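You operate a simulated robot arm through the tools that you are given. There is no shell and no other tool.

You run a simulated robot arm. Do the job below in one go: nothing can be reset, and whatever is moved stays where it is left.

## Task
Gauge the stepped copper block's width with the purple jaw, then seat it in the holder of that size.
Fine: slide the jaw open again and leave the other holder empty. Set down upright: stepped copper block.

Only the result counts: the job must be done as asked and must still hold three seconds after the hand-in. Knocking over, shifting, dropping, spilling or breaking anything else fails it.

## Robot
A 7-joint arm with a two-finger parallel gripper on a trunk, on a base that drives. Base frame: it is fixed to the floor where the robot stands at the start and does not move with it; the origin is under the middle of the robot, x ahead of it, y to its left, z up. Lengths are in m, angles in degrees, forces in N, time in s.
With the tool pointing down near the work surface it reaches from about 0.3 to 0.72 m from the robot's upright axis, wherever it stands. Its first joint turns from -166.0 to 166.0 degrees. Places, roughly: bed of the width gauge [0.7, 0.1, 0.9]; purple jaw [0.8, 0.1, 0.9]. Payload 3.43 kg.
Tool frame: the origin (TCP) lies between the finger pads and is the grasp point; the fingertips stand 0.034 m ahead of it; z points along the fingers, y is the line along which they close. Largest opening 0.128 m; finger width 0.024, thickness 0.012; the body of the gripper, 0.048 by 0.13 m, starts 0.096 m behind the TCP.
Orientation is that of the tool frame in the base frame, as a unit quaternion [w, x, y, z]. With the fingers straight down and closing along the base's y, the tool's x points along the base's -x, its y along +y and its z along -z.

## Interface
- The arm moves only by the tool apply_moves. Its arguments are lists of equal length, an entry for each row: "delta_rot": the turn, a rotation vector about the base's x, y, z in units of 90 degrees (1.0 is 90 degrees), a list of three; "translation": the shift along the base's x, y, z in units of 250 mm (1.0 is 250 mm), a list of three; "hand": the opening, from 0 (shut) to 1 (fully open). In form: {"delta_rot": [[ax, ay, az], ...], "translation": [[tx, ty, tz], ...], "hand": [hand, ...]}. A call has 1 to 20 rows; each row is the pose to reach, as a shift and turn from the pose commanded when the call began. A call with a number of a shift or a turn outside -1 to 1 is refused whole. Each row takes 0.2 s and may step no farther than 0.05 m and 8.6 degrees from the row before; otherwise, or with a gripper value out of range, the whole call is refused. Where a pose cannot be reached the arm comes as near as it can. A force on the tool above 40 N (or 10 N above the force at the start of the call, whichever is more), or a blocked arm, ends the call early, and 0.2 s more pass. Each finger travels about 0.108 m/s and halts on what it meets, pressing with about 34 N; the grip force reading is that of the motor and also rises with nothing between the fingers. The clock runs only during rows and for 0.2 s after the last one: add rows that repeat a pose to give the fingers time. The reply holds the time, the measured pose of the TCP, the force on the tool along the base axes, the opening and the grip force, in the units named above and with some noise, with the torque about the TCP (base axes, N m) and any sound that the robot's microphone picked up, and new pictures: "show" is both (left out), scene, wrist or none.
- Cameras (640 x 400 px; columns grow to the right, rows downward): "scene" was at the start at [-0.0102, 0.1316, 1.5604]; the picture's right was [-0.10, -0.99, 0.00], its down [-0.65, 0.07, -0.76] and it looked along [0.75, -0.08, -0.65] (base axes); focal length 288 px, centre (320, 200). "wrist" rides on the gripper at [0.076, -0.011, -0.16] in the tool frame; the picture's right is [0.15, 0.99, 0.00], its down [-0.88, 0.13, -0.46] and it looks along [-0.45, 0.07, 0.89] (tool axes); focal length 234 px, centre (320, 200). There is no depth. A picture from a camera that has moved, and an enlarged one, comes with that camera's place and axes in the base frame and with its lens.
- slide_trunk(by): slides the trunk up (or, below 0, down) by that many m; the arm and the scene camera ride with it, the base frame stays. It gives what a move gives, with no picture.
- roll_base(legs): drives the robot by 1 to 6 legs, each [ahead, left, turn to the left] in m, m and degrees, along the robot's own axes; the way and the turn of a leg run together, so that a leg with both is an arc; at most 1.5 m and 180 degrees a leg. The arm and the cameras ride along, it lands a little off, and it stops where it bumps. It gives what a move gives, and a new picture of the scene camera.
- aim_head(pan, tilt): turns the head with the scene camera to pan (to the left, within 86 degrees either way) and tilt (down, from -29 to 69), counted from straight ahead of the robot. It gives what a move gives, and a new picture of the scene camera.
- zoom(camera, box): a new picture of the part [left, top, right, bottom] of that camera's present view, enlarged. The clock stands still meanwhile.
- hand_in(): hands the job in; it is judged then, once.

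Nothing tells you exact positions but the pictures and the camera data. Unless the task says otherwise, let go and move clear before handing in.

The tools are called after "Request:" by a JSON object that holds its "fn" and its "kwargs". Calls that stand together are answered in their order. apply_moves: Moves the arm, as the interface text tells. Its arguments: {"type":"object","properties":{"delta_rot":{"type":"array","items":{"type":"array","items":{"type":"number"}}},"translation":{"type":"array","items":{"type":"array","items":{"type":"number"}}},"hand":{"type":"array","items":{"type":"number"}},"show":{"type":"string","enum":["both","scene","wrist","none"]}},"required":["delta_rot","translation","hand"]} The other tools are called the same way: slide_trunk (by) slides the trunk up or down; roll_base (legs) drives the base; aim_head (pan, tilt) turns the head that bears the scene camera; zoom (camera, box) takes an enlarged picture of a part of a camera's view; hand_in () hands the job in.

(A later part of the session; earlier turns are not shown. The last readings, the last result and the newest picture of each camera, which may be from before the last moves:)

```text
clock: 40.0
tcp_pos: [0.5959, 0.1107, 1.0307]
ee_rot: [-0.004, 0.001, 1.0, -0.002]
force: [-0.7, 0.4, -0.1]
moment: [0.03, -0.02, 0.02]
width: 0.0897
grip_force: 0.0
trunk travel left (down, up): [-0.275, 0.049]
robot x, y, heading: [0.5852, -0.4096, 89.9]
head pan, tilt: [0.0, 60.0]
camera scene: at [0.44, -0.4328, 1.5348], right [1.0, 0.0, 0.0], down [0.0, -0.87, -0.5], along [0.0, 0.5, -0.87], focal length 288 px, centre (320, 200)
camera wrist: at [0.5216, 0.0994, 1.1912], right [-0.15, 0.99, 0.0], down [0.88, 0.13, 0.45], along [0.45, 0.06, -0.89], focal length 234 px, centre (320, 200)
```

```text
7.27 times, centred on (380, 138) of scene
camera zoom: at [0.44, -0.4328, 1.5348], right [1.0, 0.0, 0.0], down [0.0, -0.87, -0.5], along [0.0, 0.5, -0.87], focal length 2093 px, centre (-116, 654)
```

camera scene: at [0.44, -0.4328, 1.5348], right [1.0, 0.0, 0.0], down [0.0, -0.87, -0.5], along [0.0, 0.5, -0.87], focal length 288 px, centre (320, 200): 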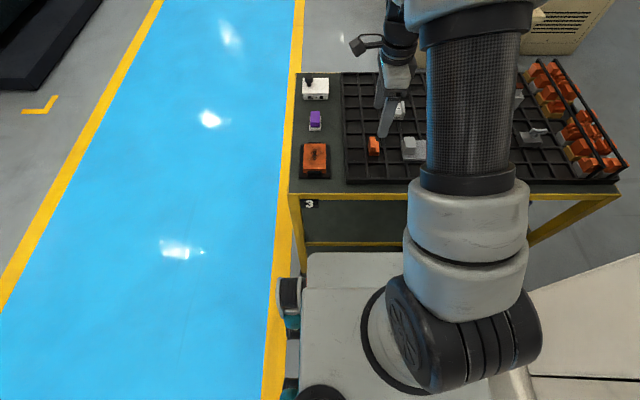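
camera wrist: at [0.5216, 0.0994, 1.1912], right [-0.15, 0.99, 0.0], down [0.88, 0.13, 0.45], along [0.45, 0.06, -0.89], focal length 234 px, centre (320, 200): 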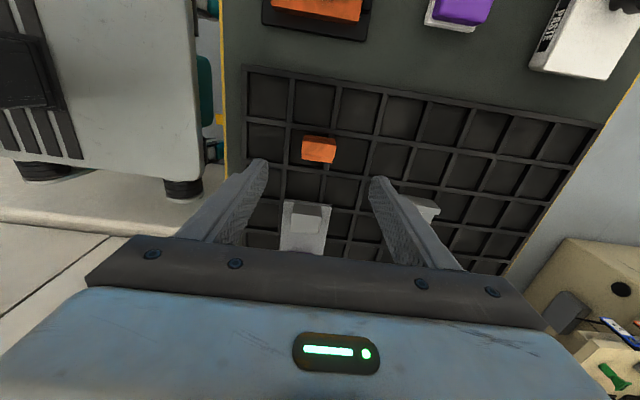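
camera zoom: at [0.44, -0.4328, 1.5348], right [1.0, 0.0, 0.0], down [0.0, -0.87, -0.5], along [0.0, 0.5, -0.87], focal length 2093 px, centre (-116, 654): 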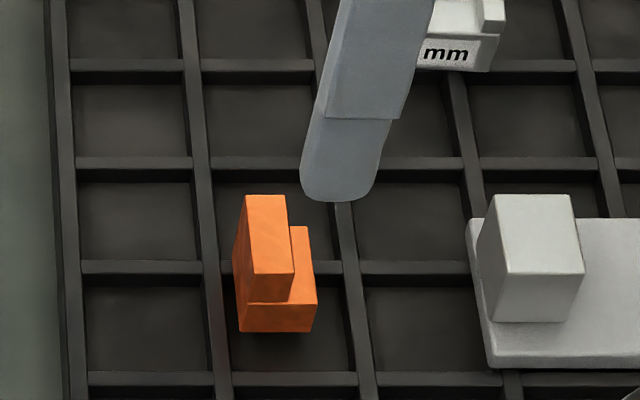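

The block kept about a 1.6° twist, which explains 27.7 versus 27.0 mm. I'll match that twist, descend and grip along y.

Request:
{"fn": "apply_moves", "kwargs": {"delta_rot": [[0, 0, -0.018], [0, 0, -0.018], [0, 0, -0.018], [0, 0, -0.018], [0, 0, -0.018], [0, 0, -0.018], [0, 0, -0.018], [0, 0, -0.018], [0, 0, -0.018]], "translation": [[0.002, -0.002, -0.15], [0.002, -0.002, -0.3], [0.002, -0.002, -0.38], [0.002, -0.002, -0.42], [0.002, -0.002, -0.42], [0.002, -0.002, -0.42], [0.002, -0.002, -0.42], [0.002, -0.002, -0.42], [0.002, -0.002, -0.42]], "hand": [0.7, 0.7, 0.7, 0.7, 0.55, 0.4, 0.34, 0.25, 0.25]}}

Request:
{"fn": "zoom", "kwargs": {"camera": "wrist", "box": [260, 120, 380, 230]}}

Request:
{"fn": "zoom", "kwargs": {"camera": "scene", "box": [340, 110, 420, 165]}}

```text
clock: 42.0
tcp_pos: [0.5967, 0.1103, 0.9263]
ee_rot: [-0.003, 0.013, 1.0, -0.001]
force: [0.9, -0.7, -0.5]
moment: [0.01, 0.02, 0.0]
width: 0.0396
grip_force: 33.7
trunk travel left (down, up): [-0.275, 0.049]
robot x, y, heading: [0.5828, -0.4114, 90.1]
head pan, tilt: [0.0, 60.0]
camera scene: at [0.44, -0.4327, 1.5347], right [1.0, 0.0, 0.0], down [0.0, -0.87, -0.5], along [0.0, 0.5, -0.87], focal length 288 px, centre (320, 200)
camera wrist: at [0.5219, 0.1011, 1.0858], right [-0.12, 0.99, 0.0], down [0.89, 0.11, 0.45], along [0.45, 0.05, -0.89], focal length 234 px, centre (320, 200)
```

scene: 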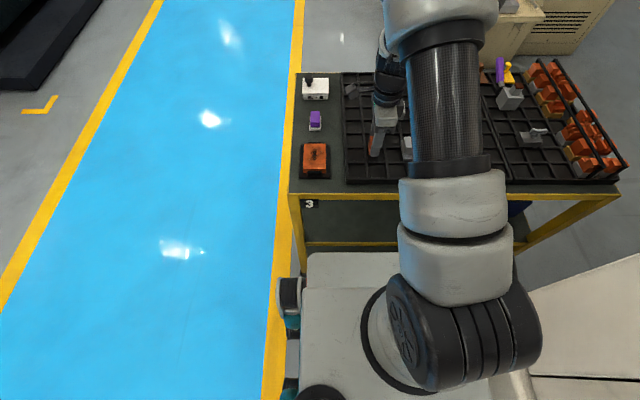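
wrist: 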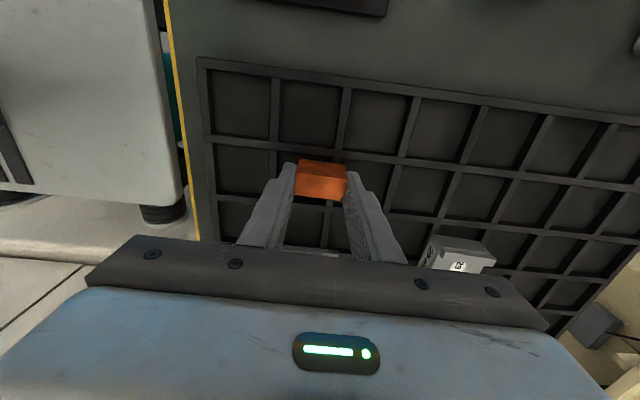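

```text
3.64 times, centred on (320, 175) of wrist
camera zoom: at [0.5219, 0.1011, 1.0858], right [-0.12, 0.99, 0.0], down [0.89, 0.11, 0.45], along [0.45, 0.05, -0.89], focal length 852 px, centre (320, 291)
```

zoom: 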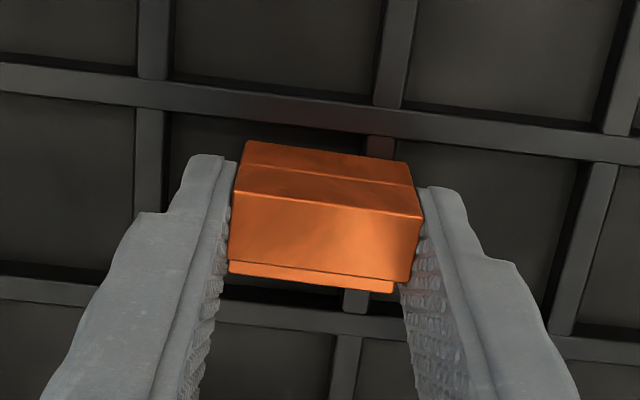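

```text
7.27 times, centred on (380, 138) of scene
camera zoom: at [0.44, -0.4327, 1.5347], right [1.0, 0.0, 0.0], down [0.0, -0.87, -0.5], along [0.0, 0.5, -0.87], focal length 2093 px, centre (-116, 654)
```

zoom: 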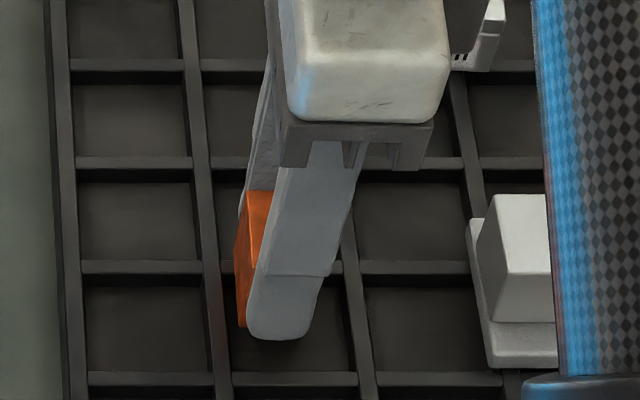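

Block held (40 mm length, aligned). Lift, square it up, and carry it over the gap between anvil and jaw at about x=0.7235, y=0.106.

Request:
{"fn": "apply_moves", "kwargs": {"delta_rot": [[0, 0, 0], [0, 0, 0], [0, 0, 0.018], [0, 0, 0.018], [0, 0, 0.018], [0, 0, 0.018], [0, 0, 0.018], [0, 0, 0.018], [0, 0, 0.018]], "translation": [[0, 0, 0.1], [0, 0, 0.28], [0, 0, 0.4], [0.14, -0.005, 0.4], [0.3, -0.01, 0.4], [0.45, -0.016, 0.4], [0.508, -0.017, 0.4], [0.508, -0.017, 0.3], [0.508, -0.017, 0.3]], "hand": [0.25, 0.25, 0.25, 0.25, 0.25, 0.25, 0.25, 0.25, 0.25]}}

Request:
{"fn": "zoom", "kwargs": {"camera": "wrist", "box": [220, 80, 420, 230]}}

Request:
{"fn": "zoom", "kwargs": {"camera": "scene", "box": [370, 90, 490, 165]}}

```text
clock: 44.0
tcp_pos: [0.7236, 0.1056, 1.0009]
ee_rot: [-0.003, 0.0, 1.0, -0.002]
force: [-0.3, 0.0, -3.1]
moment: [-0.02, 0.01, 0.0]
width: 0.0396
grip_force: 33.9
trunk travel left (down, up): [-0.275, 0.049]
robot x, y, heading: [0.5849, -0.4078, 90.1]
head pan, tilt: [0.0, 60.0]
camera scene: at [0.44, -0.4325, 1.5348], right [1.0, 0.0, 0.0], down [0.0, -0.87, -0.5], along [0.0, 0.5, -0.87], focal length 288 px, centre (320, 200)
camera wrist: at [0.6489, 0.0948, 1.1605], right [-0.15, 0.99, 0.0], down [0.88, 0.13, 0.45], along [0.45, 0.06, -0.89], focal length 234 px, centre (320, 200)
```

scene: 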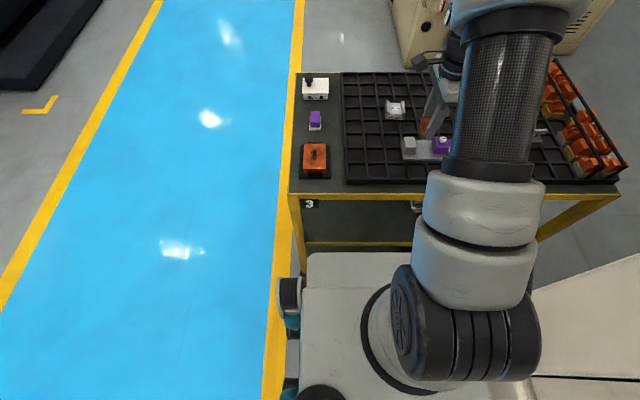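
wrist: 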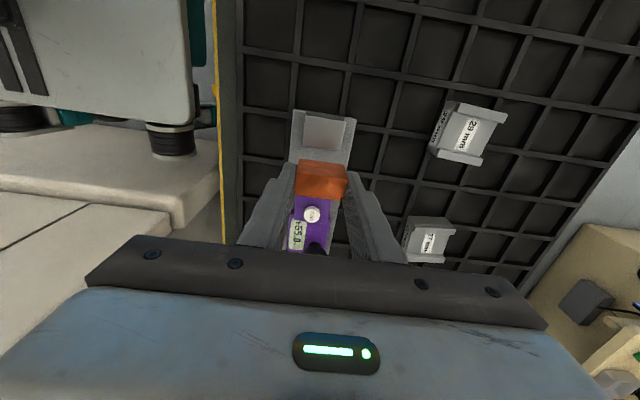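

```text
2.67 times, centred on (320, 155) of wrist
camera zoom: at [0.6489, 0.0948, 1.1605], right [-0.15, 0.99, 0.0], down [0.88, 0.13, 0.45], along [0.45, 0.06, -0.89], focal length 624 px, centre (320, 320)
```

zoom: 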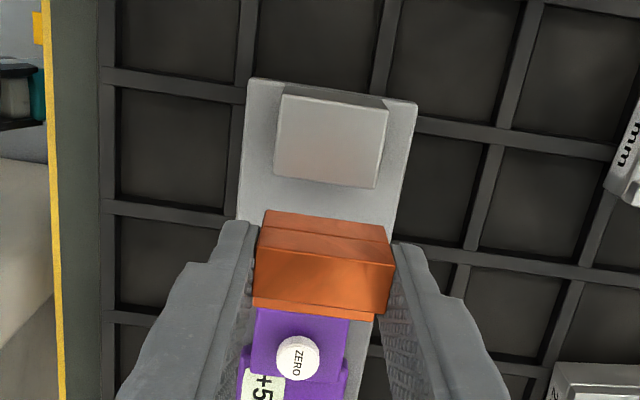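

```text
5.33 times, centred on (430, 128) of scene
camera zoom: at [0.44, -0.4325, 1.5348], right [1.0, 0.0, 0.0], down [0.0, -0.87, -0.5], along [0.0, 0.5, -0.87], focal length 1535 px, centre (-267, 587)
```

zoom: 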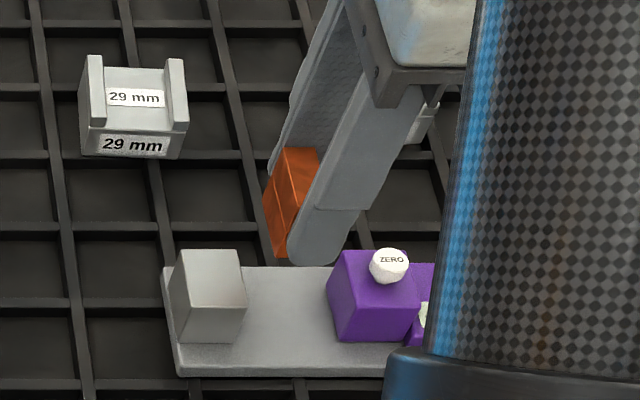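

Request:
{"fn": "zoom", "kwargs": {"camera": "wrist", "box": [270, 100, 370, 210]}}

```text
3.64 times, centred on (320, 155) of wrist
camera zoom: at [0.6489, 0.0948, 1.1605], right [-0.15, 0.99, 0.0], down [0.88, 0.13, 0.45], along [0.45, 0.06, -0.89], focal length 852 px, centre (320, 364)
```

zoom: 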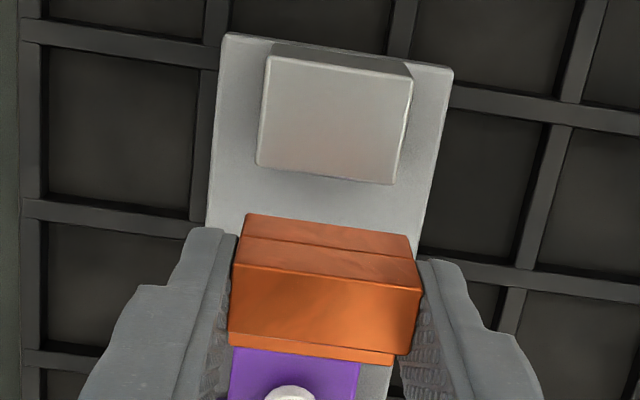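

The held block's left face is about 3 mm clear of the anvil face. I'll shift 1.5 mm more for safety and lower to just above the bed.

Request:
{"fn": "apply_moves", "kwargs": {"delta_rot": [[0, 0, 0], [0, 0, 0], [0, 0, 0], [0, 0, 0], [0, 0, 0]], "translation": [[0.006, 0, -0.06], [0.006, 0, -0.12], [0.006, 0, -0.18], [0.006, 0, -0.232], [0.006, 0, -0.232]], "hand": [0.25, 0.25, 0.25, 0.25, 0.25]}}

Request:
{"fn": "zoom", "kwargs": {"camera": "wrist", "box": [270, 100, 370, 210]}}

Request:
{"fn": "zoom", "kwargs": {"camera": "scene", "box": [370, 90, 490, 165]}}

```text
clock: 45.2
tcp_pos: [0.7241, 0.1071, 0.9433]
ee_rot: [-0.004, -0.001, 1.0, -0.002]
force: [-1.2, -0.1, -2.8]
moment: [0.01, -0.02, 0.0]
width: 0.0394
grip_force: 33.5
trunk travel left (down, up): [-0.275, 0.049]
robot x, y, heading: [0.5834, -0.4085, 90.2]
head pan, tilt: [0.0, 60.0]
camera scene: at [0.44, -0.4326, 1.5348], right [1.0, 0.0, 0.0], down [0.0, -0.87, -0.5], along [0.0, 0.5, -0.87], focal length 288 px, centre (320, 200)
camera wrist: at [0.65, 0.0955, 1.1035], right [-0.15, 0.99, 0.0], down [0.88, 0.13, 0.45], along [0.45, 0.06, -0.89], focal length 234 px, centre (320, 200)
```

scene: 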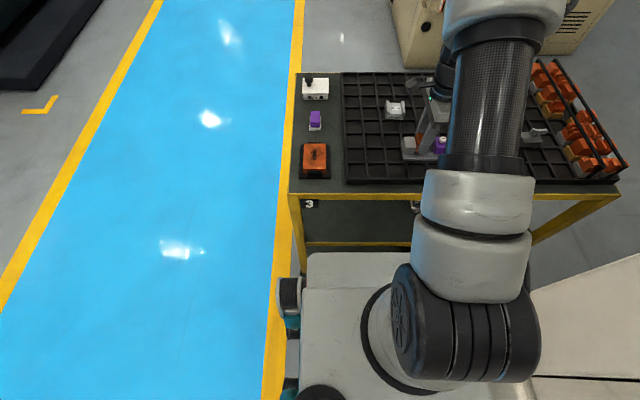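
wrist: 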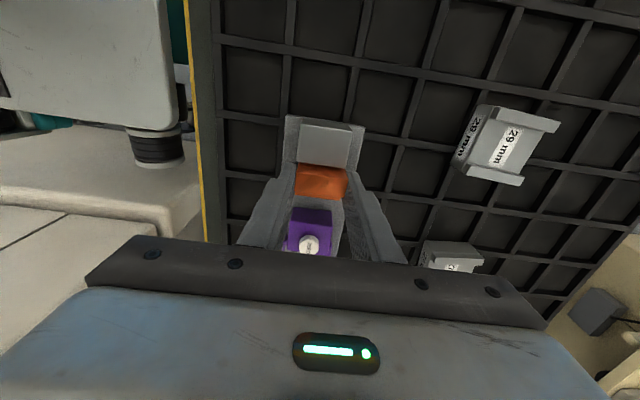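

```text
3.64 times, centred on (320, 155) of wrist
camera zoom: at [0.65, 0.0955, 1.1035], right [-0.15, 0.99, 0.0], down [0.88, 0.13, 0.45], along [0.45, 0.06, -0.89], focal length 852 px, centre (320, 364)
```

zoom: 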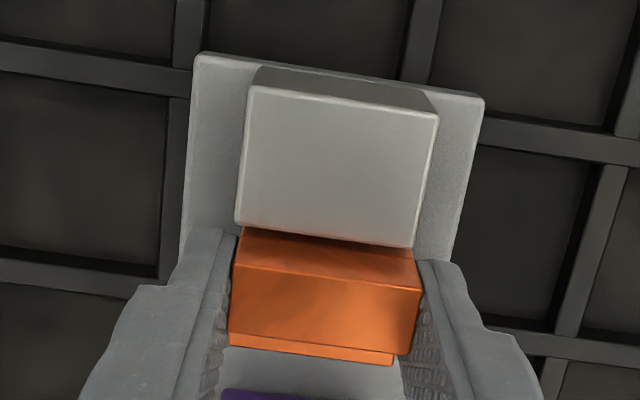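

```text
5.33 times, centred on (430, 128) of scene
camera zoom: at [0.44, -0.4326, 1.5348], right [1.0, 0.0, 0.0], down [0.0, -0.87, -0.5], along [0.0, 0.5, -0.87], focal length 1535 px, centre (-267, 587)
```

zoom: 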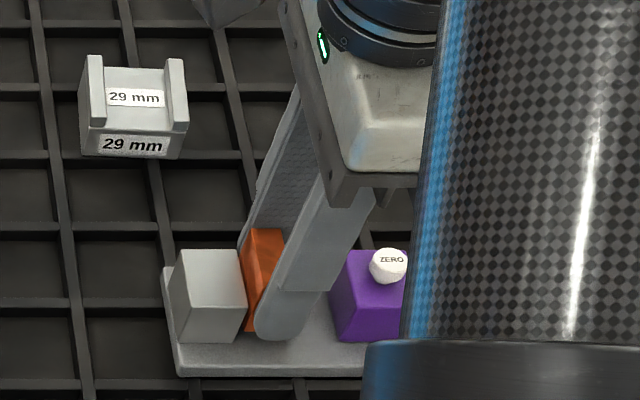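

The block sits inside the gap a few mm from the anvil. Lowering in small steps to feel for the bed.

Request:
{"fn": "apply_moves", "kwargs": {"delta_rot": [[0, 0, 0], [0, 0, 0], [0, 0, 0]], "translation": [[0, 0, -0.01], [0, 0, -0.02], [0, 0, -0.02]], "hand": [0.25, 0.25, 0.25], "show": "none"}}

Request:
{"fn": "apply_moves", "kwargs": {"delta_rot": [[0, 0, 0], [0, 0, 0]], "translation": [[0, 0, -0.006], [0, 0, -0.006]], "hand": [0.25, 0.25], "show": "none"}}

```text
clock: 46.0
tcp_pos: [0.7237, 0.107, 0.9388]
ee_rot: [-0.003, 0.0, 1.0, -0.002]
force: [-0.2, 0.0, -2.9]
moment: [0.03, -0.01, 0.0]
width: 0.0394
grip_force: 34.1
trunk travel left (down, up): [-0.275, 0.049]
robot x, y, heading: [0.5829, -0.4114, 90.2]
head pan, tilt: [0.0, 60.0]
```

```text
clock: 46.6
tcp_pos: [0.7253, 0.1064, 0.9366]
ee_rot: [-0.004, 0.0, 1.0, -0.002]
force: [-0.5, 0.3, -2.5]
moment: [0.01, 0.03, -0.01]
width: 0.0397
grip_force: 34.0
trunk travel left (down, up): [-0.275, 0.049]
robot x, y, heading: [0.5837, -0.4077, 90.0]
head pan, tilt: [0.0, 60.0]
```

Request:
{"fn": "apply_moves", "kwargs": {"delta_rot": [[0, 0, 0], [0, 0, 0]], "translation": [[0, 0, -0.005], [0, 0, -0.005]], "hand": [0.25, 0.25], "show": "none"}}

Request:
{"fn": "apply_moves", "kwargs": {"delta_rot": [[0, 0, 0], [0, 0, 0]], "translation": [[0, 0, -0.005], [0, 0, -0.005]], "hand": [0.25, 0.25]}}

Request:
{"fn": "zoom", "kwargs": {"camera": "scene", "box": [390, 120, 450, 165]}}

```text
clock: 47.2
tcp_pos: [0.7249, 0.1067, 0.9363]
ee_rot: [-0.003, -0.001, 1.0, -0.001]
force: [0.5, -0.1, -3.5]
moment: [0.0, 0.03, -0.01]
width: 0.0396
grip_force: 33.2
trunk travel left (down, up): [-0.275, 0.049]
robot x, y, heading: [0.5876, -0.4073, 90.1]
head pan, tilt: [0.0, 60.0]
```

```text
clock: 47.8
tcp_pos: [0.7263, 0.1074, 0.9365]
ee_rot: [-0.003, 0.0, 1.0, 0.0]
force: [-0.6, -1.2, 7.2]
moment: [0.12, 0.04, 0.05]
width: 0.0396
grip_force: 34.6
trunk travel left (down, up): [-0.275, 0.049]
robot x, y, heading: [0.5848, -0.4086, 90.1]
head pan, tilt: [0.0, 60.0]
camera scene: at [0.4397, -0.4335, 1.5349], right [1.0, 0.0, 0.0], down [0.0, -0.87, -0.5], along [0.0, 0.5, -0.87], focal length 288 px, centre (320, 200)
camera wrist: at [0.6508, 0.0952, 1.0957], right [-0.15, 0.99, 0.0], down [0.88, 0.13, 0.45], along [0.45, 0.07, -0.89], focal length 234 px, centre (320, 200)
```

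scene: 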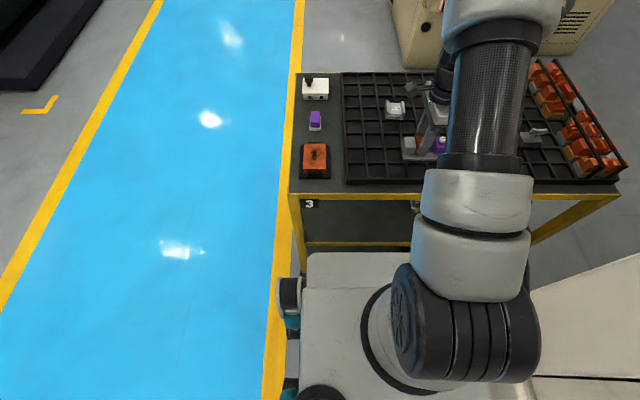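
wrist: 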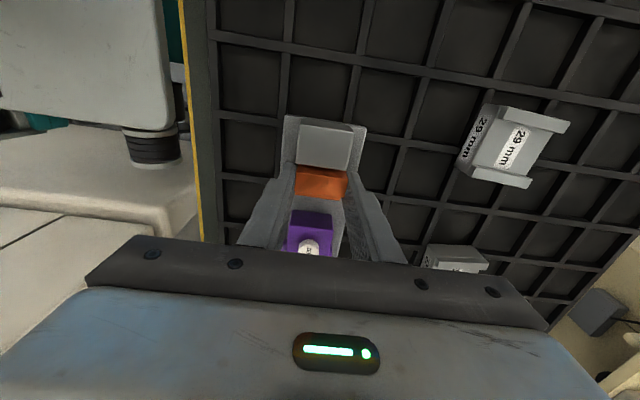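

```text
8.89 times, centred on (420, 142) of scene
camera zoom: at [0.4397, -0.4335, 1.5349], right [1.0, 0.0, 0.0], down [0.0, -0.87, -0.5], along [0.0, 0.5, -0.87], focal length 2559 px, centre (-569, 711)
```

zoom: 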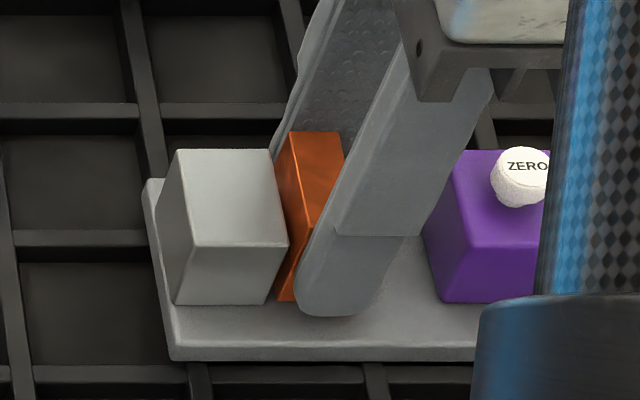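

Contact with the bed felt at TCP z≈0.936. Release, rise straight up, and look at the gauge from above.

Request:
{"fn": "apply_moves", "kwargs": {"delta_rot": [[0, 0, 0], [0, 0, 0], [0, 0, 0], [0, 0, 0], [0, 0, 0], [0, 0, 0], [0, 0, 0], [0, 0, 0]], "translation": [[0, 0, 0.003], [0, 0, 0.003], [0, 0, 0.003], [0, 0, 0.003], [0, 0, 0.12], [0, 0, 0.28], [0, 0, 0.44], [0, 0, 0.44]], "hand": [0.36, 0.45, 0.55, 0.55, 0.55, 0.55, 0.55, 0.55]}}

Request:
{"fn": "zoom", "kwargs": {"camera": "wrist", "box": [240, 80, 400, 240]}}

Request:
{"fn": "zoom", "kwargs": {"camera": "scene", "box": [390, 120, 450, 165]}}

```text
clock: 49.6
tcp_pos: [0.7248, 0.1062, 1.0457]
ee_rot: [-0.002, -0.001, 1.0, -0.002]
force: [0.8, -0.8, -0.4]
moment: [0.0, -0.01, 0.05]
width: 0.0705
grip_force: 0.0
trunk travel left (down, up): [-0.275, 0.049]
robot x, y, heading: [0.5855, -0.4089, 90.2]
head pan, tilt: [0.0, 60.0]
camera scene: at [0.4399, -0.4329, 1.5347], right [1.0, 0.0, 0.0], down [0.0, -0.87, -0.5], along [0.0, 0.5, -0.87], focal length 288 px, centre (320, 200)
camera wrist: at [0.651, 0.0942, 1.2046], right [-0.15, 0.99, 0.0], down [0.88, 0.13, 0.45], along [0.45, 0.06, -0.89], focal length 234 px, centre (320, 200)
```

scene: 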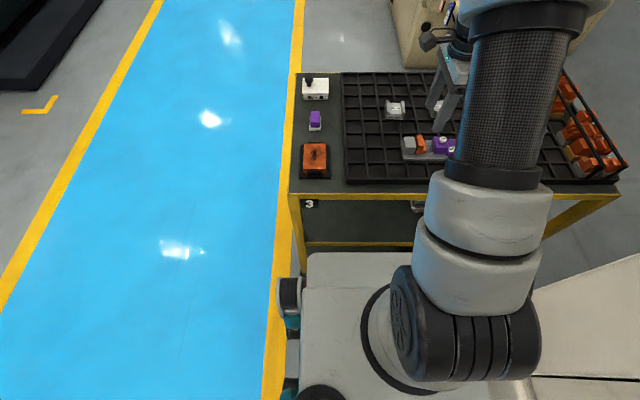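
wrist: 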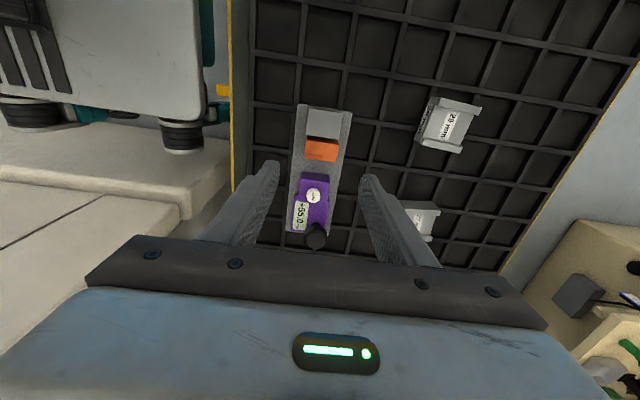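

```text
2.50 times, centred on (320, 160) of wrist
camera zoom: at [0.651, 0.0942, 1.2046], right [-0.15, 0.99, 0.0], down [0.88, 0.13, 0.45], along [0.45, 0.06, -0.89], focal length 585 px, centre (320, 300)
```

zoom: 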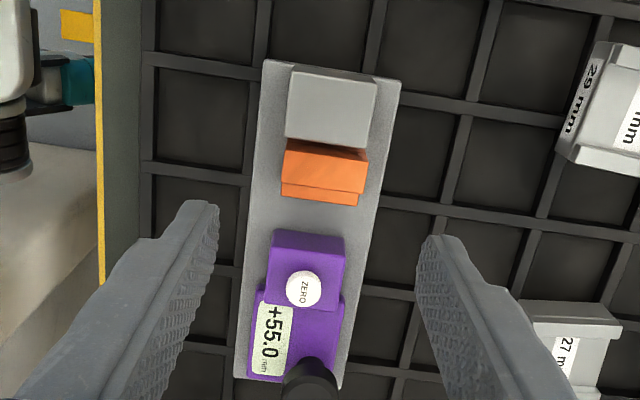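

```text
8.89 times, centred on (420, 142) of scene
camera zoom: at [0.4399, -0.4329, 1.5347], right [1.0, 0.0, 0.0], down [0.0, -0.87, -0.5], along [0.0, 0.5, -0.87], focal length 2559 px, centre (-569, 711)
```

zoom: 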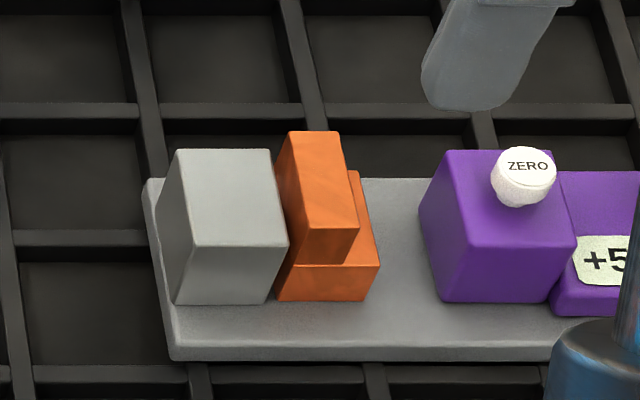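

The block stands square beside the anvil. Next I'll move over the black knob (≈(0.838, 0.115)) for a closer look before gripping it.

Request:
{"fn": "apply_moves", "kwargs": {"delta_rot": [[0, 0, 0], [0, 0, 0], [0, 0, 0], [0, 0, 0]], "translation": [[0.18, 0.01, 0], [0.36, 0.03, 0], [0.42, 0.03, 0], [0.42, 0.03, 0]], "hand": [0.55, 0.55, 0.55, 0.55]}}

Request:
{"fn": "zoom", "kwargs": {"camera": "wrist", "box": [240, 60, 400, 240]}}

Request:
{"fn": "zoom", "kwargs": {"camera": "scene", "box": [390, 90, 490, 165]}}

```text
clock: 50.6
tcp_pos: [0.8296, 0.1135, 1.0443]
ee_rot: [-0.004, -0.001, 1.0, -0.003]
force: [-0.5, -0.8, 0.3]
moment: [-0.01, -0.01, 0.0]
width: 0.0705
grip_force: 0.1
trunk travel left (down, up): [-0.275, 0.049]
robot x, y, heading: [0.581, -0.4082, 89.9]
head pan, tilt: [0.0, 60.0]
camera scene: at [0.44, -0.4329, 1.5348], right [1.0, 0.0, 0.0], down [0.0, -0.87, -0.5], along [0.0, 0.5, -0.87], focal length 288 px, centre (320, 200)
camera wrist: at [0.7564, 0.1024, 1.2043], right [-0.15, 0.99, 0.0], down [0.88, 0.13, 0.45], along [0.44, 0.06, -0.89], focal length 234 px, centre (320, 200)
```

scene: 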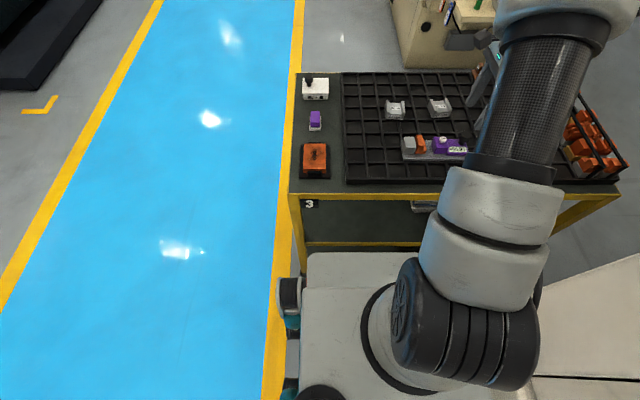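
wrist: 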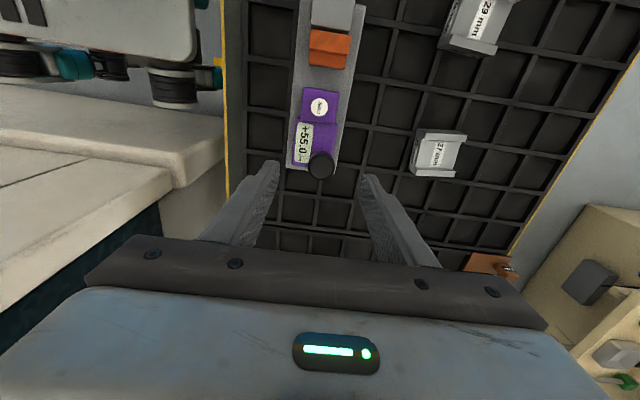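

```text
2.22 times, centred on (320, 150) of wrist
camera zoom: at [0.7564, 0.1024, 1.2043], right [-0.15, 0.99, 0.0], down [0.88, 0.13, 0.45], along [0.44, 0.06, -0.89], focal length 520 px, centre (320, 311)
```

zoom: 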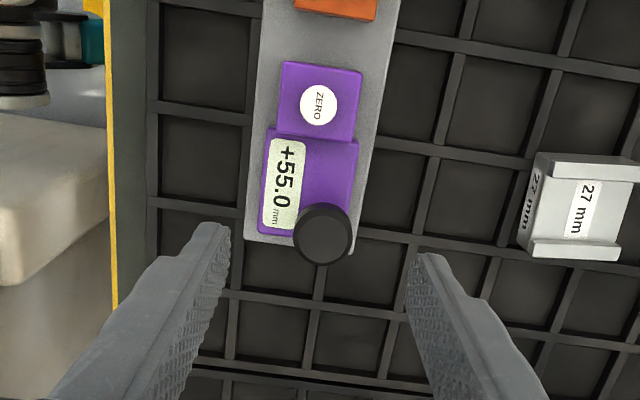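

```text
5.33 times, centred on (440, 128) of scene
camera zoom: at [0.44, -0.4329, 1.5348], right [1.0, 0.0, 0.0], down [0.0, -0.87, -0.5], along [0.0, 0.5, -0.87], focal length 1535 px, centre (-320, 587)
```

zoom: 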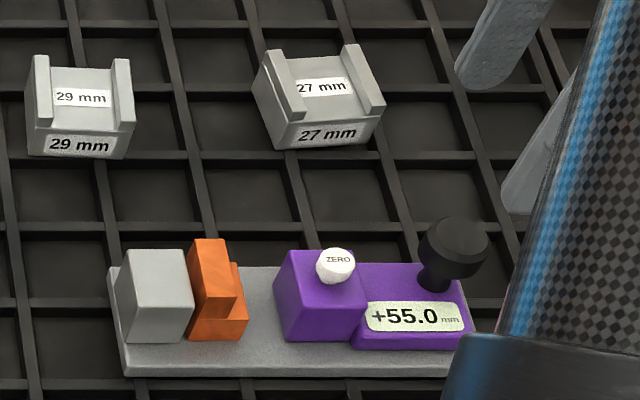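

The knob is near (0.842, 0.116, 0.94), about 31 mm across. Descending around it with the hand half open.

Request:
{"fn": "apply_moves", "kwargs": {"delta_rot": [[0, 0, 0], [0, 0, 0], [0, 0, 0], [0, 0, 0]], "translation": [[0.05, 0.01, -0.1], [0.05, 0.01, -0.2], [0.05, 0.01, -0.28], [0.05, 0.01, -0.28]], "hand": [0.55, 0.55, 0.5, 0.5]}}

Request:
{"fn": "zoom", "kwargs": {"camera": "wrist", "box": [240, 60, 400, 240]}}

Request:
{"fn": "zoom", "kwargs": {"camera": "scene", "box": [400, 90, 500, 165]}}

```text
clock: 51.6
tcp_pos: [0.8442, 0.1163, 0.9757]
ee_rot: [-0.002, -0.001, 1.0, -0.001]
force: [-0.7, 0.1, 0.3]
moment: [0.01, 0.0, 0.0]
width: 0.064
grip_force: 0.1
trunk travel left (down, up): [-0.275, 0.049]
robot x, y, heading: [0.5836, -0.4122, 90.3]
head pan, tilt: [0.0, 60.0]
camera scene: at [0.44, -0.4328, 1.5348], right [1.0, 0.0, 0.0], down [0.0, -0.87, -0.5], along [0.0, 0.5, -0.87], focal length 288 px, centre (320, 200)
camera wrist: at [0.7692, 0.1044, 1.1353], right [-0.15, 0.99, 0.0], down [0.88, 0.13, 0.45], along [0.45, 0.07, -0.89], focal length 234 px, centre (320, 200)
```

scene: 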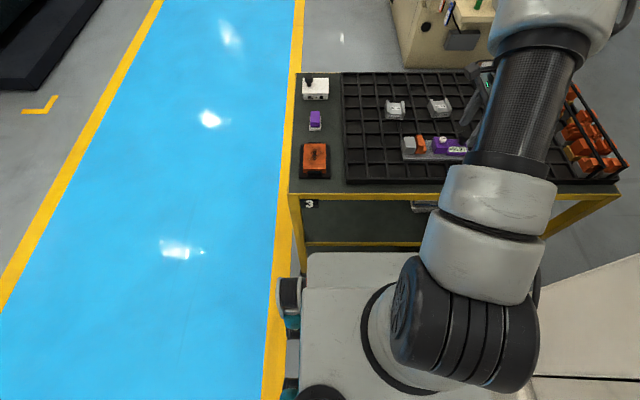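
wrist: 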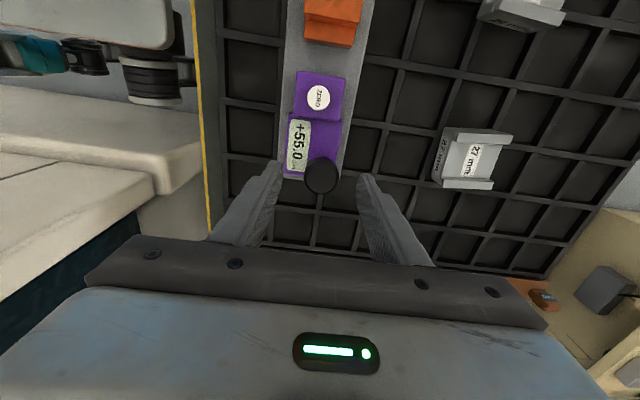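

```text
2.22 times, centred on (320, 150) of wrist
camera zoom: at [0.7692, 0.1044, 1.1353], right [-0.15, 0.99, 0.0], down [0.88, 0.13, 0.45], along [0.45, 0.07, -0.89], focal length 520 px, centre (320, 311)
```

zoom: 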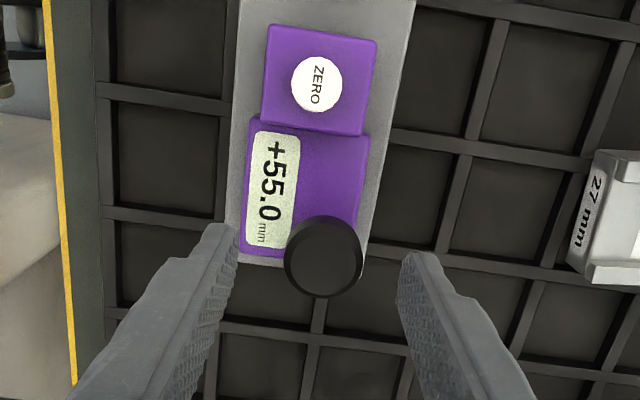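

```text
5.33 times, centred on (450, 128) of scene
camera zoom: at [0.44, -0.4328, 1.5348], right [1.0, 0.0, 0.0], down [0.0, -0.87, -0.5], along [0.0, 0.5, -0.87], focal length 1535 px, centre (-373, 587)
```

zoom: 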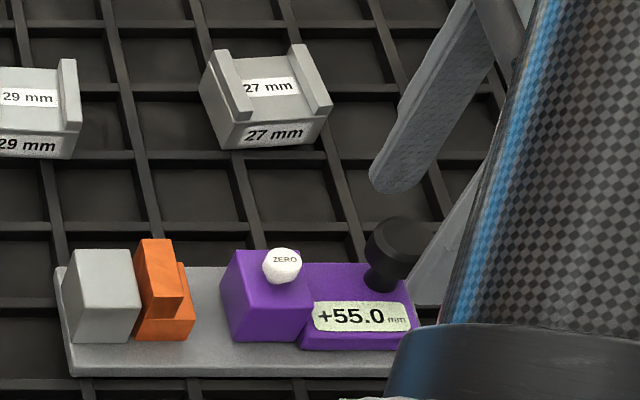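

Well centred. Lowering to knob height and closing gently on it.

Request:
{"fn": "apply_moves", "kwargs": {"delta_rot": [[0, 0, 0], [0, 0, 0], [0, 0, 0], [0, 0, 0]], "translation": [[-0.004, 0.004, -0.04], [-0.004, 0.004, -0.074], [-0.004, 0.004, -0.074], [-0.004, 0.004, -0.074]], "hand": [0.5, 0.5, 0.38, 0.31]}}

Request:
{"fn": "zoom", "kwargs": {"camera": "wrist", "box": [240, 60, 400, 240]}}

Request:
{"fn": "zoom", "kwargs": {"camera": "scene", "box": [400, 90, 500, 165]}}

```text
clock: 52.6
tcp_pos: [0.8417, 0.1164, 0.9563]
ee_rot: [-0.002, 0.0, 1.0, -0.003]
force: [0.0, 0.7, 0.1]
moment: [-0.02, 0.0, -0.01]
width: 0.0394
grip_force: 0.0
trunk travel left (down, up): [-0.275, 0.049]
robot x, y, heading: [0.5845, -0.4085, 90.1]
head pan, tilt: [0.0, 60.0]
camera scene: at [0.44, -0.4328, 1.5348], right [1.0, 0.0, 0.0], down [0.0, -0.87, -0.5], along [0.0, 0.5, -0.87], focal length 288 px, centre (320, 200)
camera wrist: at [0.7679, 0.1055, 1.1157], right [-0.15, 0.99, 0.0], down [0.88, 0.13, 0.45], along [0.45, 0.06, -0.89], focal length 234 px, centre (320, 200)
```

scene: 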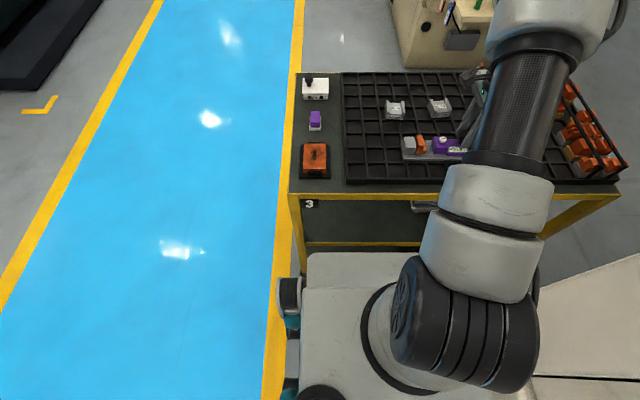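
wrist: 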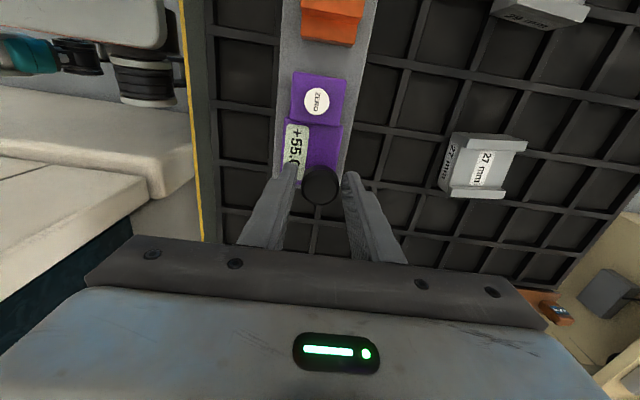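

```text
2.22 times, centred on (320, 150) of wrist
camera zoom: at [0.7679, 0.1055, 1.1157], right [-0.15, 0.99, 0.0], down [0.88, 0.13, 0.45], along [0.45, 0.06, -0.89], focal length 520 px, centre (320, 311)
```

zoom: 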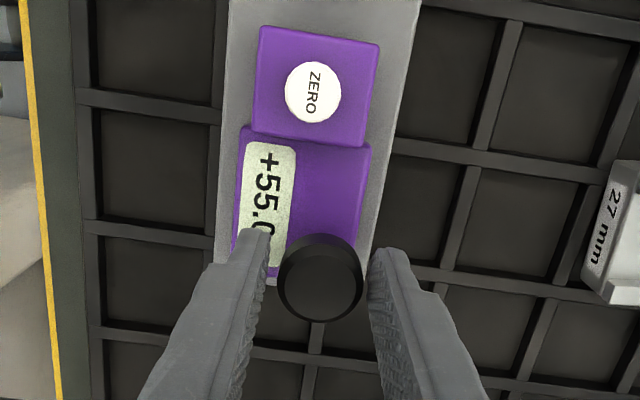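

```text
5.33 times, centred on (450, 128) of scene
camera zoom: at [0.44, -0.4328, 1.5348], right [1.0, 0.0, 0.0], down [0.0, -0.87, -0.5], along [0.0, 0.5, -0.87], focal length 1535 px, centre (-373, 587)
```

zoom: 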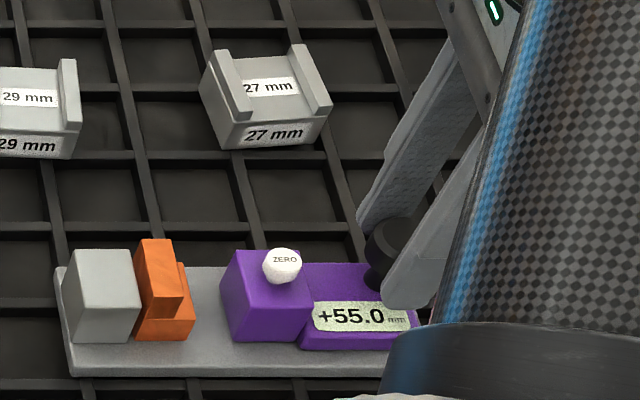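

Request:
{"fn": "apply_moves", "kwargs": {"delta_rot": [[0, 0, 0], [0, 0, 0], [0, 0, 0], [0, 0, 0]], "translation": [[0, 0, 0], [0, 0, 0], [0, 0, 0], [0, 0, 0]], "hand": [0.27, 0.23, 0.18, 0.18]}}

Request:
{"fn": "zoom", "kwargs": {"camera": "scene", "box": [400, 90, 500, 165]}}

```text
clock: 53.6
tcp_pos: [0.8413, 0.1169, 0.9558]
ee_rot: [-0.003, -0.001, 1.0, -0.001]
force: [0.3, 2.1, -0.2]
moment: [0.23, -0.1, -0.06]
width: 0.0302
grip_force: 33.8
trunk travel left (down, up): [-0.275, 0.049]
robot x, y, heading: [0.5884, -0.4089, 90.2]
head pan, tilt: [0.0, 60.0]
camera scene: at [0.44, -0.4326, 1.5348], right [1.0, 0.0, 0.0], down [0.0, -0.87, -0.5], along [0.0, 0.5, -0.87], focal length 288 px, centre (320, 200)
camera wrist: at [0.7678, 0.1057, 1.1158], right [-0.15, 0.99, 0.0], down [0.88, 0.13, 0.45], along [0.45, 0.07, -0.89], focal length 234 px, centre (320, 200)
```

scene: 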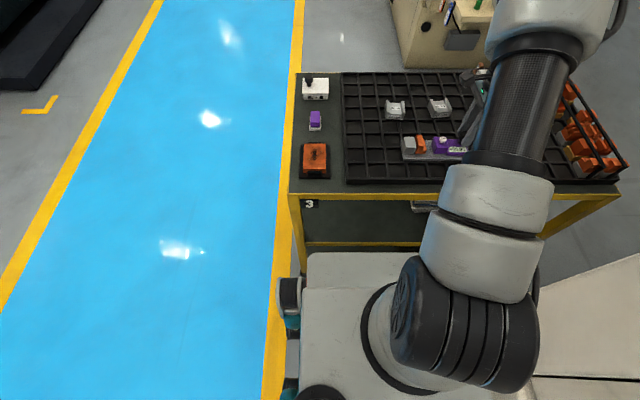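
wrist: 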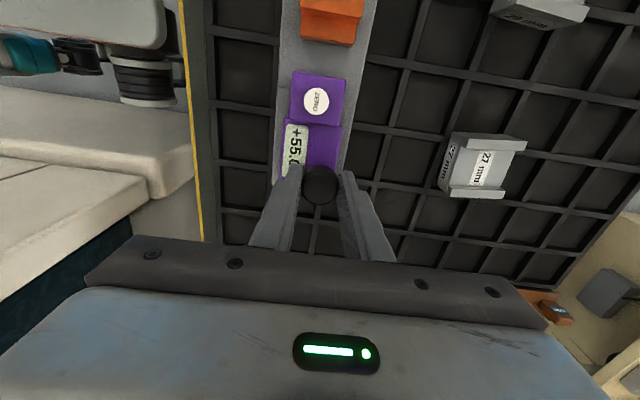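

```text
5.33 times, centred on (450, 128) of scene
camera zoom: at [0.44, -0.4326, 1.5348], right [1.0, 0.0, 0.0], down [0.0, -0.87, -0.5], along [0.0, 0.5, -0.87], focal length 1535 px, centre (-373, 587)
```

zoom: 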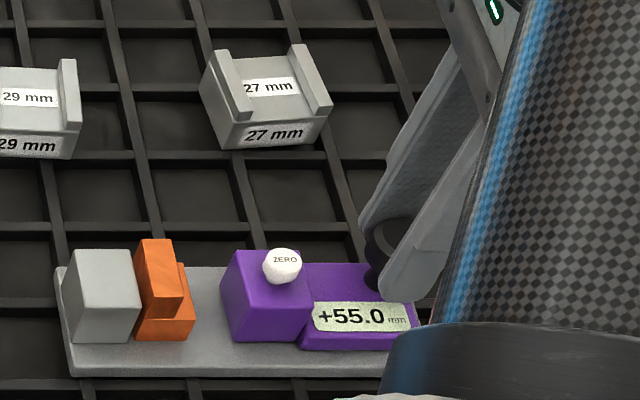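

The knob is gripped. Sliding the jaw toward the anvil by 18 mm first, watching the force.

Request:
{"fn": "apply_moves", "kwargs": {"delta_rot": [[0, 0, 0], [0, 0, 0], [0, 0, 0], [0, 0, 0], [0, 0, 0], [0, 0, 0], [0, 0, 0]], "translation": [[-0.008, 0, 0], [-0.02, 0, 0], [-0.032, 0, 0], [-0.044, 0, 0], [-0.058, 0, 0], [-0.072, 0, 0], [-0.072, 0, 0]], "hand": [0.18, 0.18, 0.18, 0.18, 0.18, 0.18, 0.18]}}

Request:
{"fn": "zoom", "kwargs": {"camera": "scene", "box": [400, 90, 500, 165]}}

```text
clock: 55.2
tcp_pos: [0.8236, 0.1173, 0.9553]
ee_rot: [-0.003, -0.001, 1.0, -0.002]
force: [1.6, -2.2, 0.1]
moment: [0.23, -0.78, -0.07]
width: 0.0301
grip_force: 33.8
trunk travel left (down, up): [-0.275, 0.049]
robot x, y, heading: [0.5867, -0.4077, 90.3]
head pan, tilt: [0.0, 60.0]
camera scene: at [0.44, -0.4328, 1.5347], right [1.0, 0.0, 0.0], down [0.0, -0.87, -0.5], along [0.0, 0.5, -0.87], focal length 288 px, centre (320, 200)
camera wrist: at [0.7491, 0.1059, 1.1158], right [-0.15, 0.99, 0.0], down [0.88, 0.13, 0.45], along [0.45, 0.06, -0.89], focal length 234 px, centre (320, 200)
```

scene: 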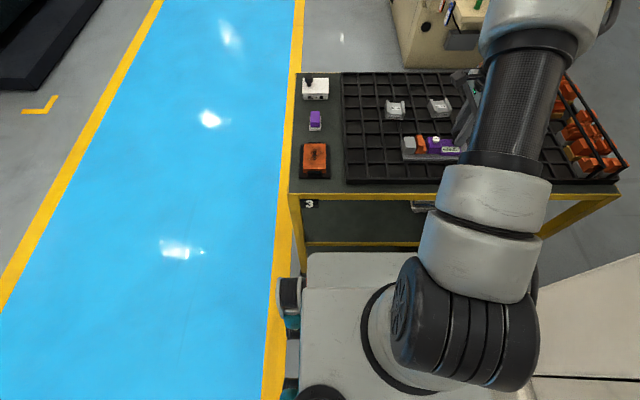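
wrist: 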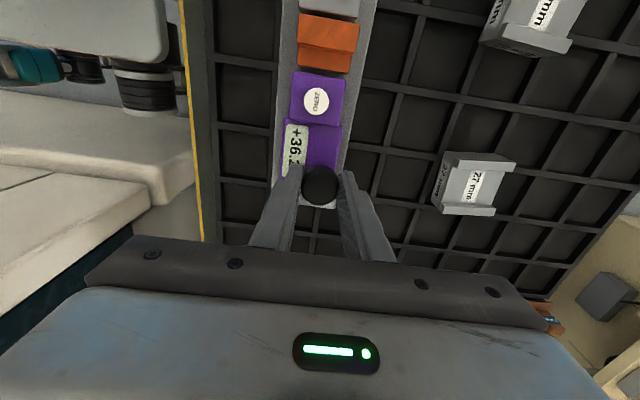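

```text
5.33 times, centred on (450, 128) of scene
camera zoom: at [0.44, -0.4328, 1.5347], right [1.0, 0.0, 0.0], down [0.0, -0.87, -0.5], along [0.0, 0.5, -0.87], focal length 1535 px, centre (-373, 587)
```

zoom: 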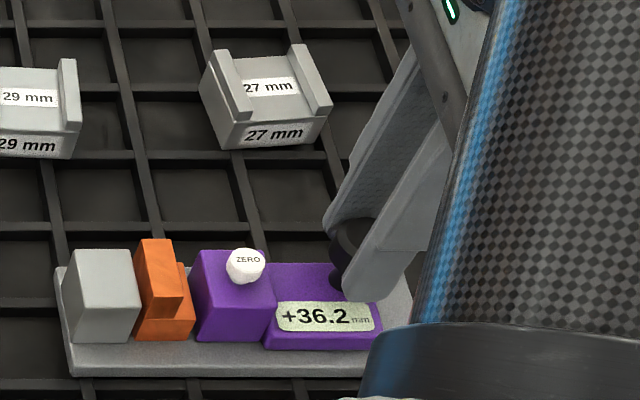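

The jaw slides freely and reads +36.2. Continuing in small increments until it contacts block and anvil.

Request:
{"fn": "apply_moves", "kwargs": {"delta_rot": [[0, 0, 0], [0, 0, 0], [0, 0, 0], [0, 0, 0], [0, 0, 0]], "translation": [[-0.008, 0, 0], [-0.016, 0, 0], [-0.024, 0, 0], [-0.03, 0, 0], [-0.03, 0, 0]], "hand": [0.18, 0.18, 0.18, 0.18, 0.18], "show": "none"}}

Request:
{"fn": "zoom", "kwargs": {"camera": "scene", "box": [400, 125, 475, 165]}}

```text
clock: 56.4
tcp_pos: [0.8164, 0.1172, 0.9555]
ee_rot: [-0.003, -0.001, 1.0, -0.001]
force: [2.2, -1.0, 0.5]
moment: [0.1, 0.13, -0.03]
width: 0.0299
grip_force: 34.3
trunk travel left (down, up): [-0.275, 0.049]
robot x, y, heading: [0.587, -0.4119, 90.4]
head pan, tilt: [0.0, 60.0]
```

```text
8.53 times, centred on (438, 145) of scene
camera zoom: at [0.4402, -0.4328, 1.5348], right [1.0, 0.0, 0.0], down [0.0, -0.87, -0.5], along [0.0, 0.5, -0.87], focal length 2456 px, centre (-683, 669)
```

zoom: 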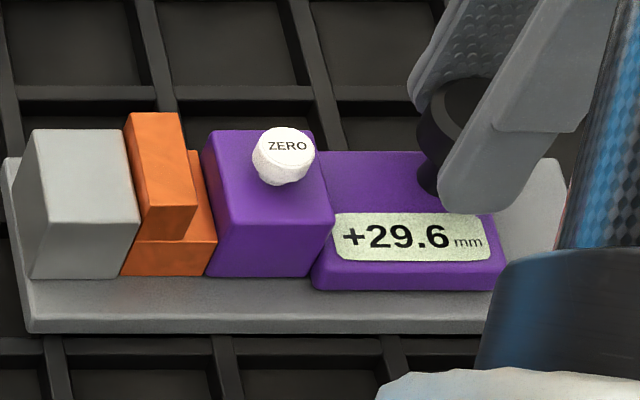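

Request:
{"fn": "apply_moves", "kwargs": {"delta_rot": [[0, 0, 0], [0, 0, 0], [0, 0, 0]], "translation": [[-0.003, 0, 0], [-0.006, 0, 0], [-0.006, 0, 0]], "hand": [0.18, 0.18, 0.18], "show": "none"}}

Request:
{"fn": "zoom", "kwargs": {"camera": "scene", "box": [400, 125, 475, 165]}}

```text
clock: 57.2
tcp_pos: [0.8153, 0.1168, 0.9564]
ee_rot: [-0.003, 0.0, 1.0, 0.0]
force: [5.7, -1.8, 1.6]
moment: [0.04, 0.57, 0.06]
width: 0.0303
grip_force: 33.8
trunk travel left (down, up): [-0.275, 0.049]
robot x, y, heading: [0.5855, -0.4094, 90.2]
head pan, tilt: [0.0, 60.0]
```

```text
8.53 times, centred on (438, 145) of scene
camera zoom: at [0.4406, -0.4329, 1.5348], right [1.0, 0.0, 0.0], down [0.0, -0.87, -0.5], along [0.0, 0.5, -0.87], focal length 2456 px, centre (-683, 669)
```

zoom: 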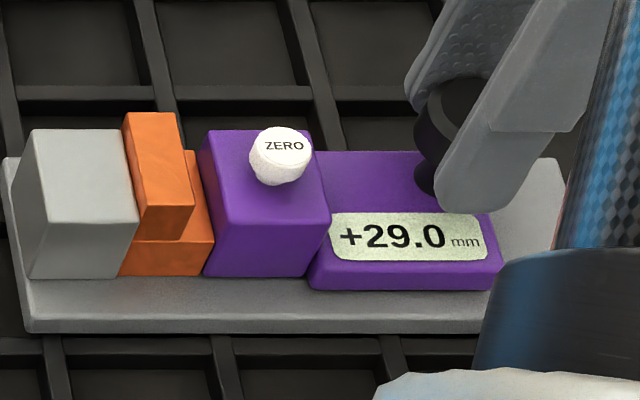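

Request:
{"fn": "apply_moves", "kwargs": {"delta_rot": [[0, 0, 0], [0, 0, 0], [0, 0, 0]], "translation": [[-0.003, 0, 0], [-0.005, 0, 0], [-0.005, 0, 0]], "hand": [0.18, 0.18, 0.18], "show": "wrist"}}

Request:
{"fn": "zoom", "kwargs": {"camera": "scene", "box": [400, 125, 475, 165]}}

```text
clock: 58.0
tcp_pos: [0.8139, 0.117, 0.9562]
ee_rot: [-0.002, -0.001, 1.0, -0.002]
force: [5.7, -1.6, -1.2]
moment: [0.07, -0.86, -0.11]
width: 0.0303
grip_force: 34.4
trunk travel left (down, up): [-0.275, 0.049]
robot x, y, heading: [0.5837, -0.4089, 90.0]
head pan, tilt: [0.0, 60.0]
camera wrist: at [0.7391, 0.1059, 1.1158], right [-0.15, 0.99, 0.0], down [0.88, 0.13, 0.45], along [0.45, 0.06, -0.89], focal length 234 px, centre (320, 200)
```

wrist: 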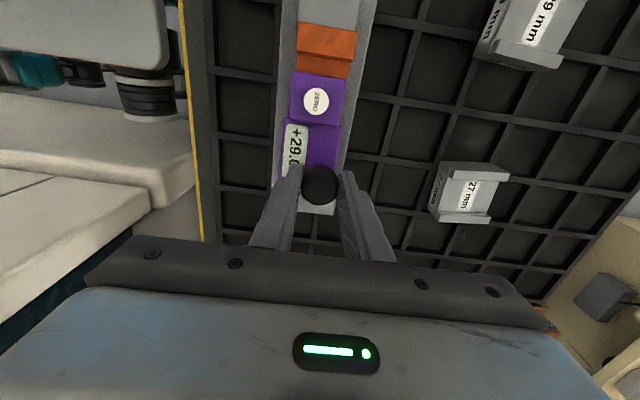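

```text
8.53 times, centred on (438, 145) of scene
camera zoom: at [0.4405, -0.4328, 1.5348], right [1.0, 0.0, 0.0], down [0.0, -0.87, -0.5], along [0.0, 0.5, -0.87], focal length 2456 px, centre (-683, 669)
```

zoom: 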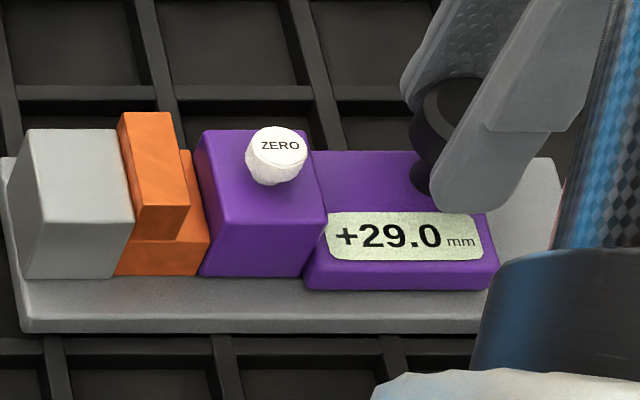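

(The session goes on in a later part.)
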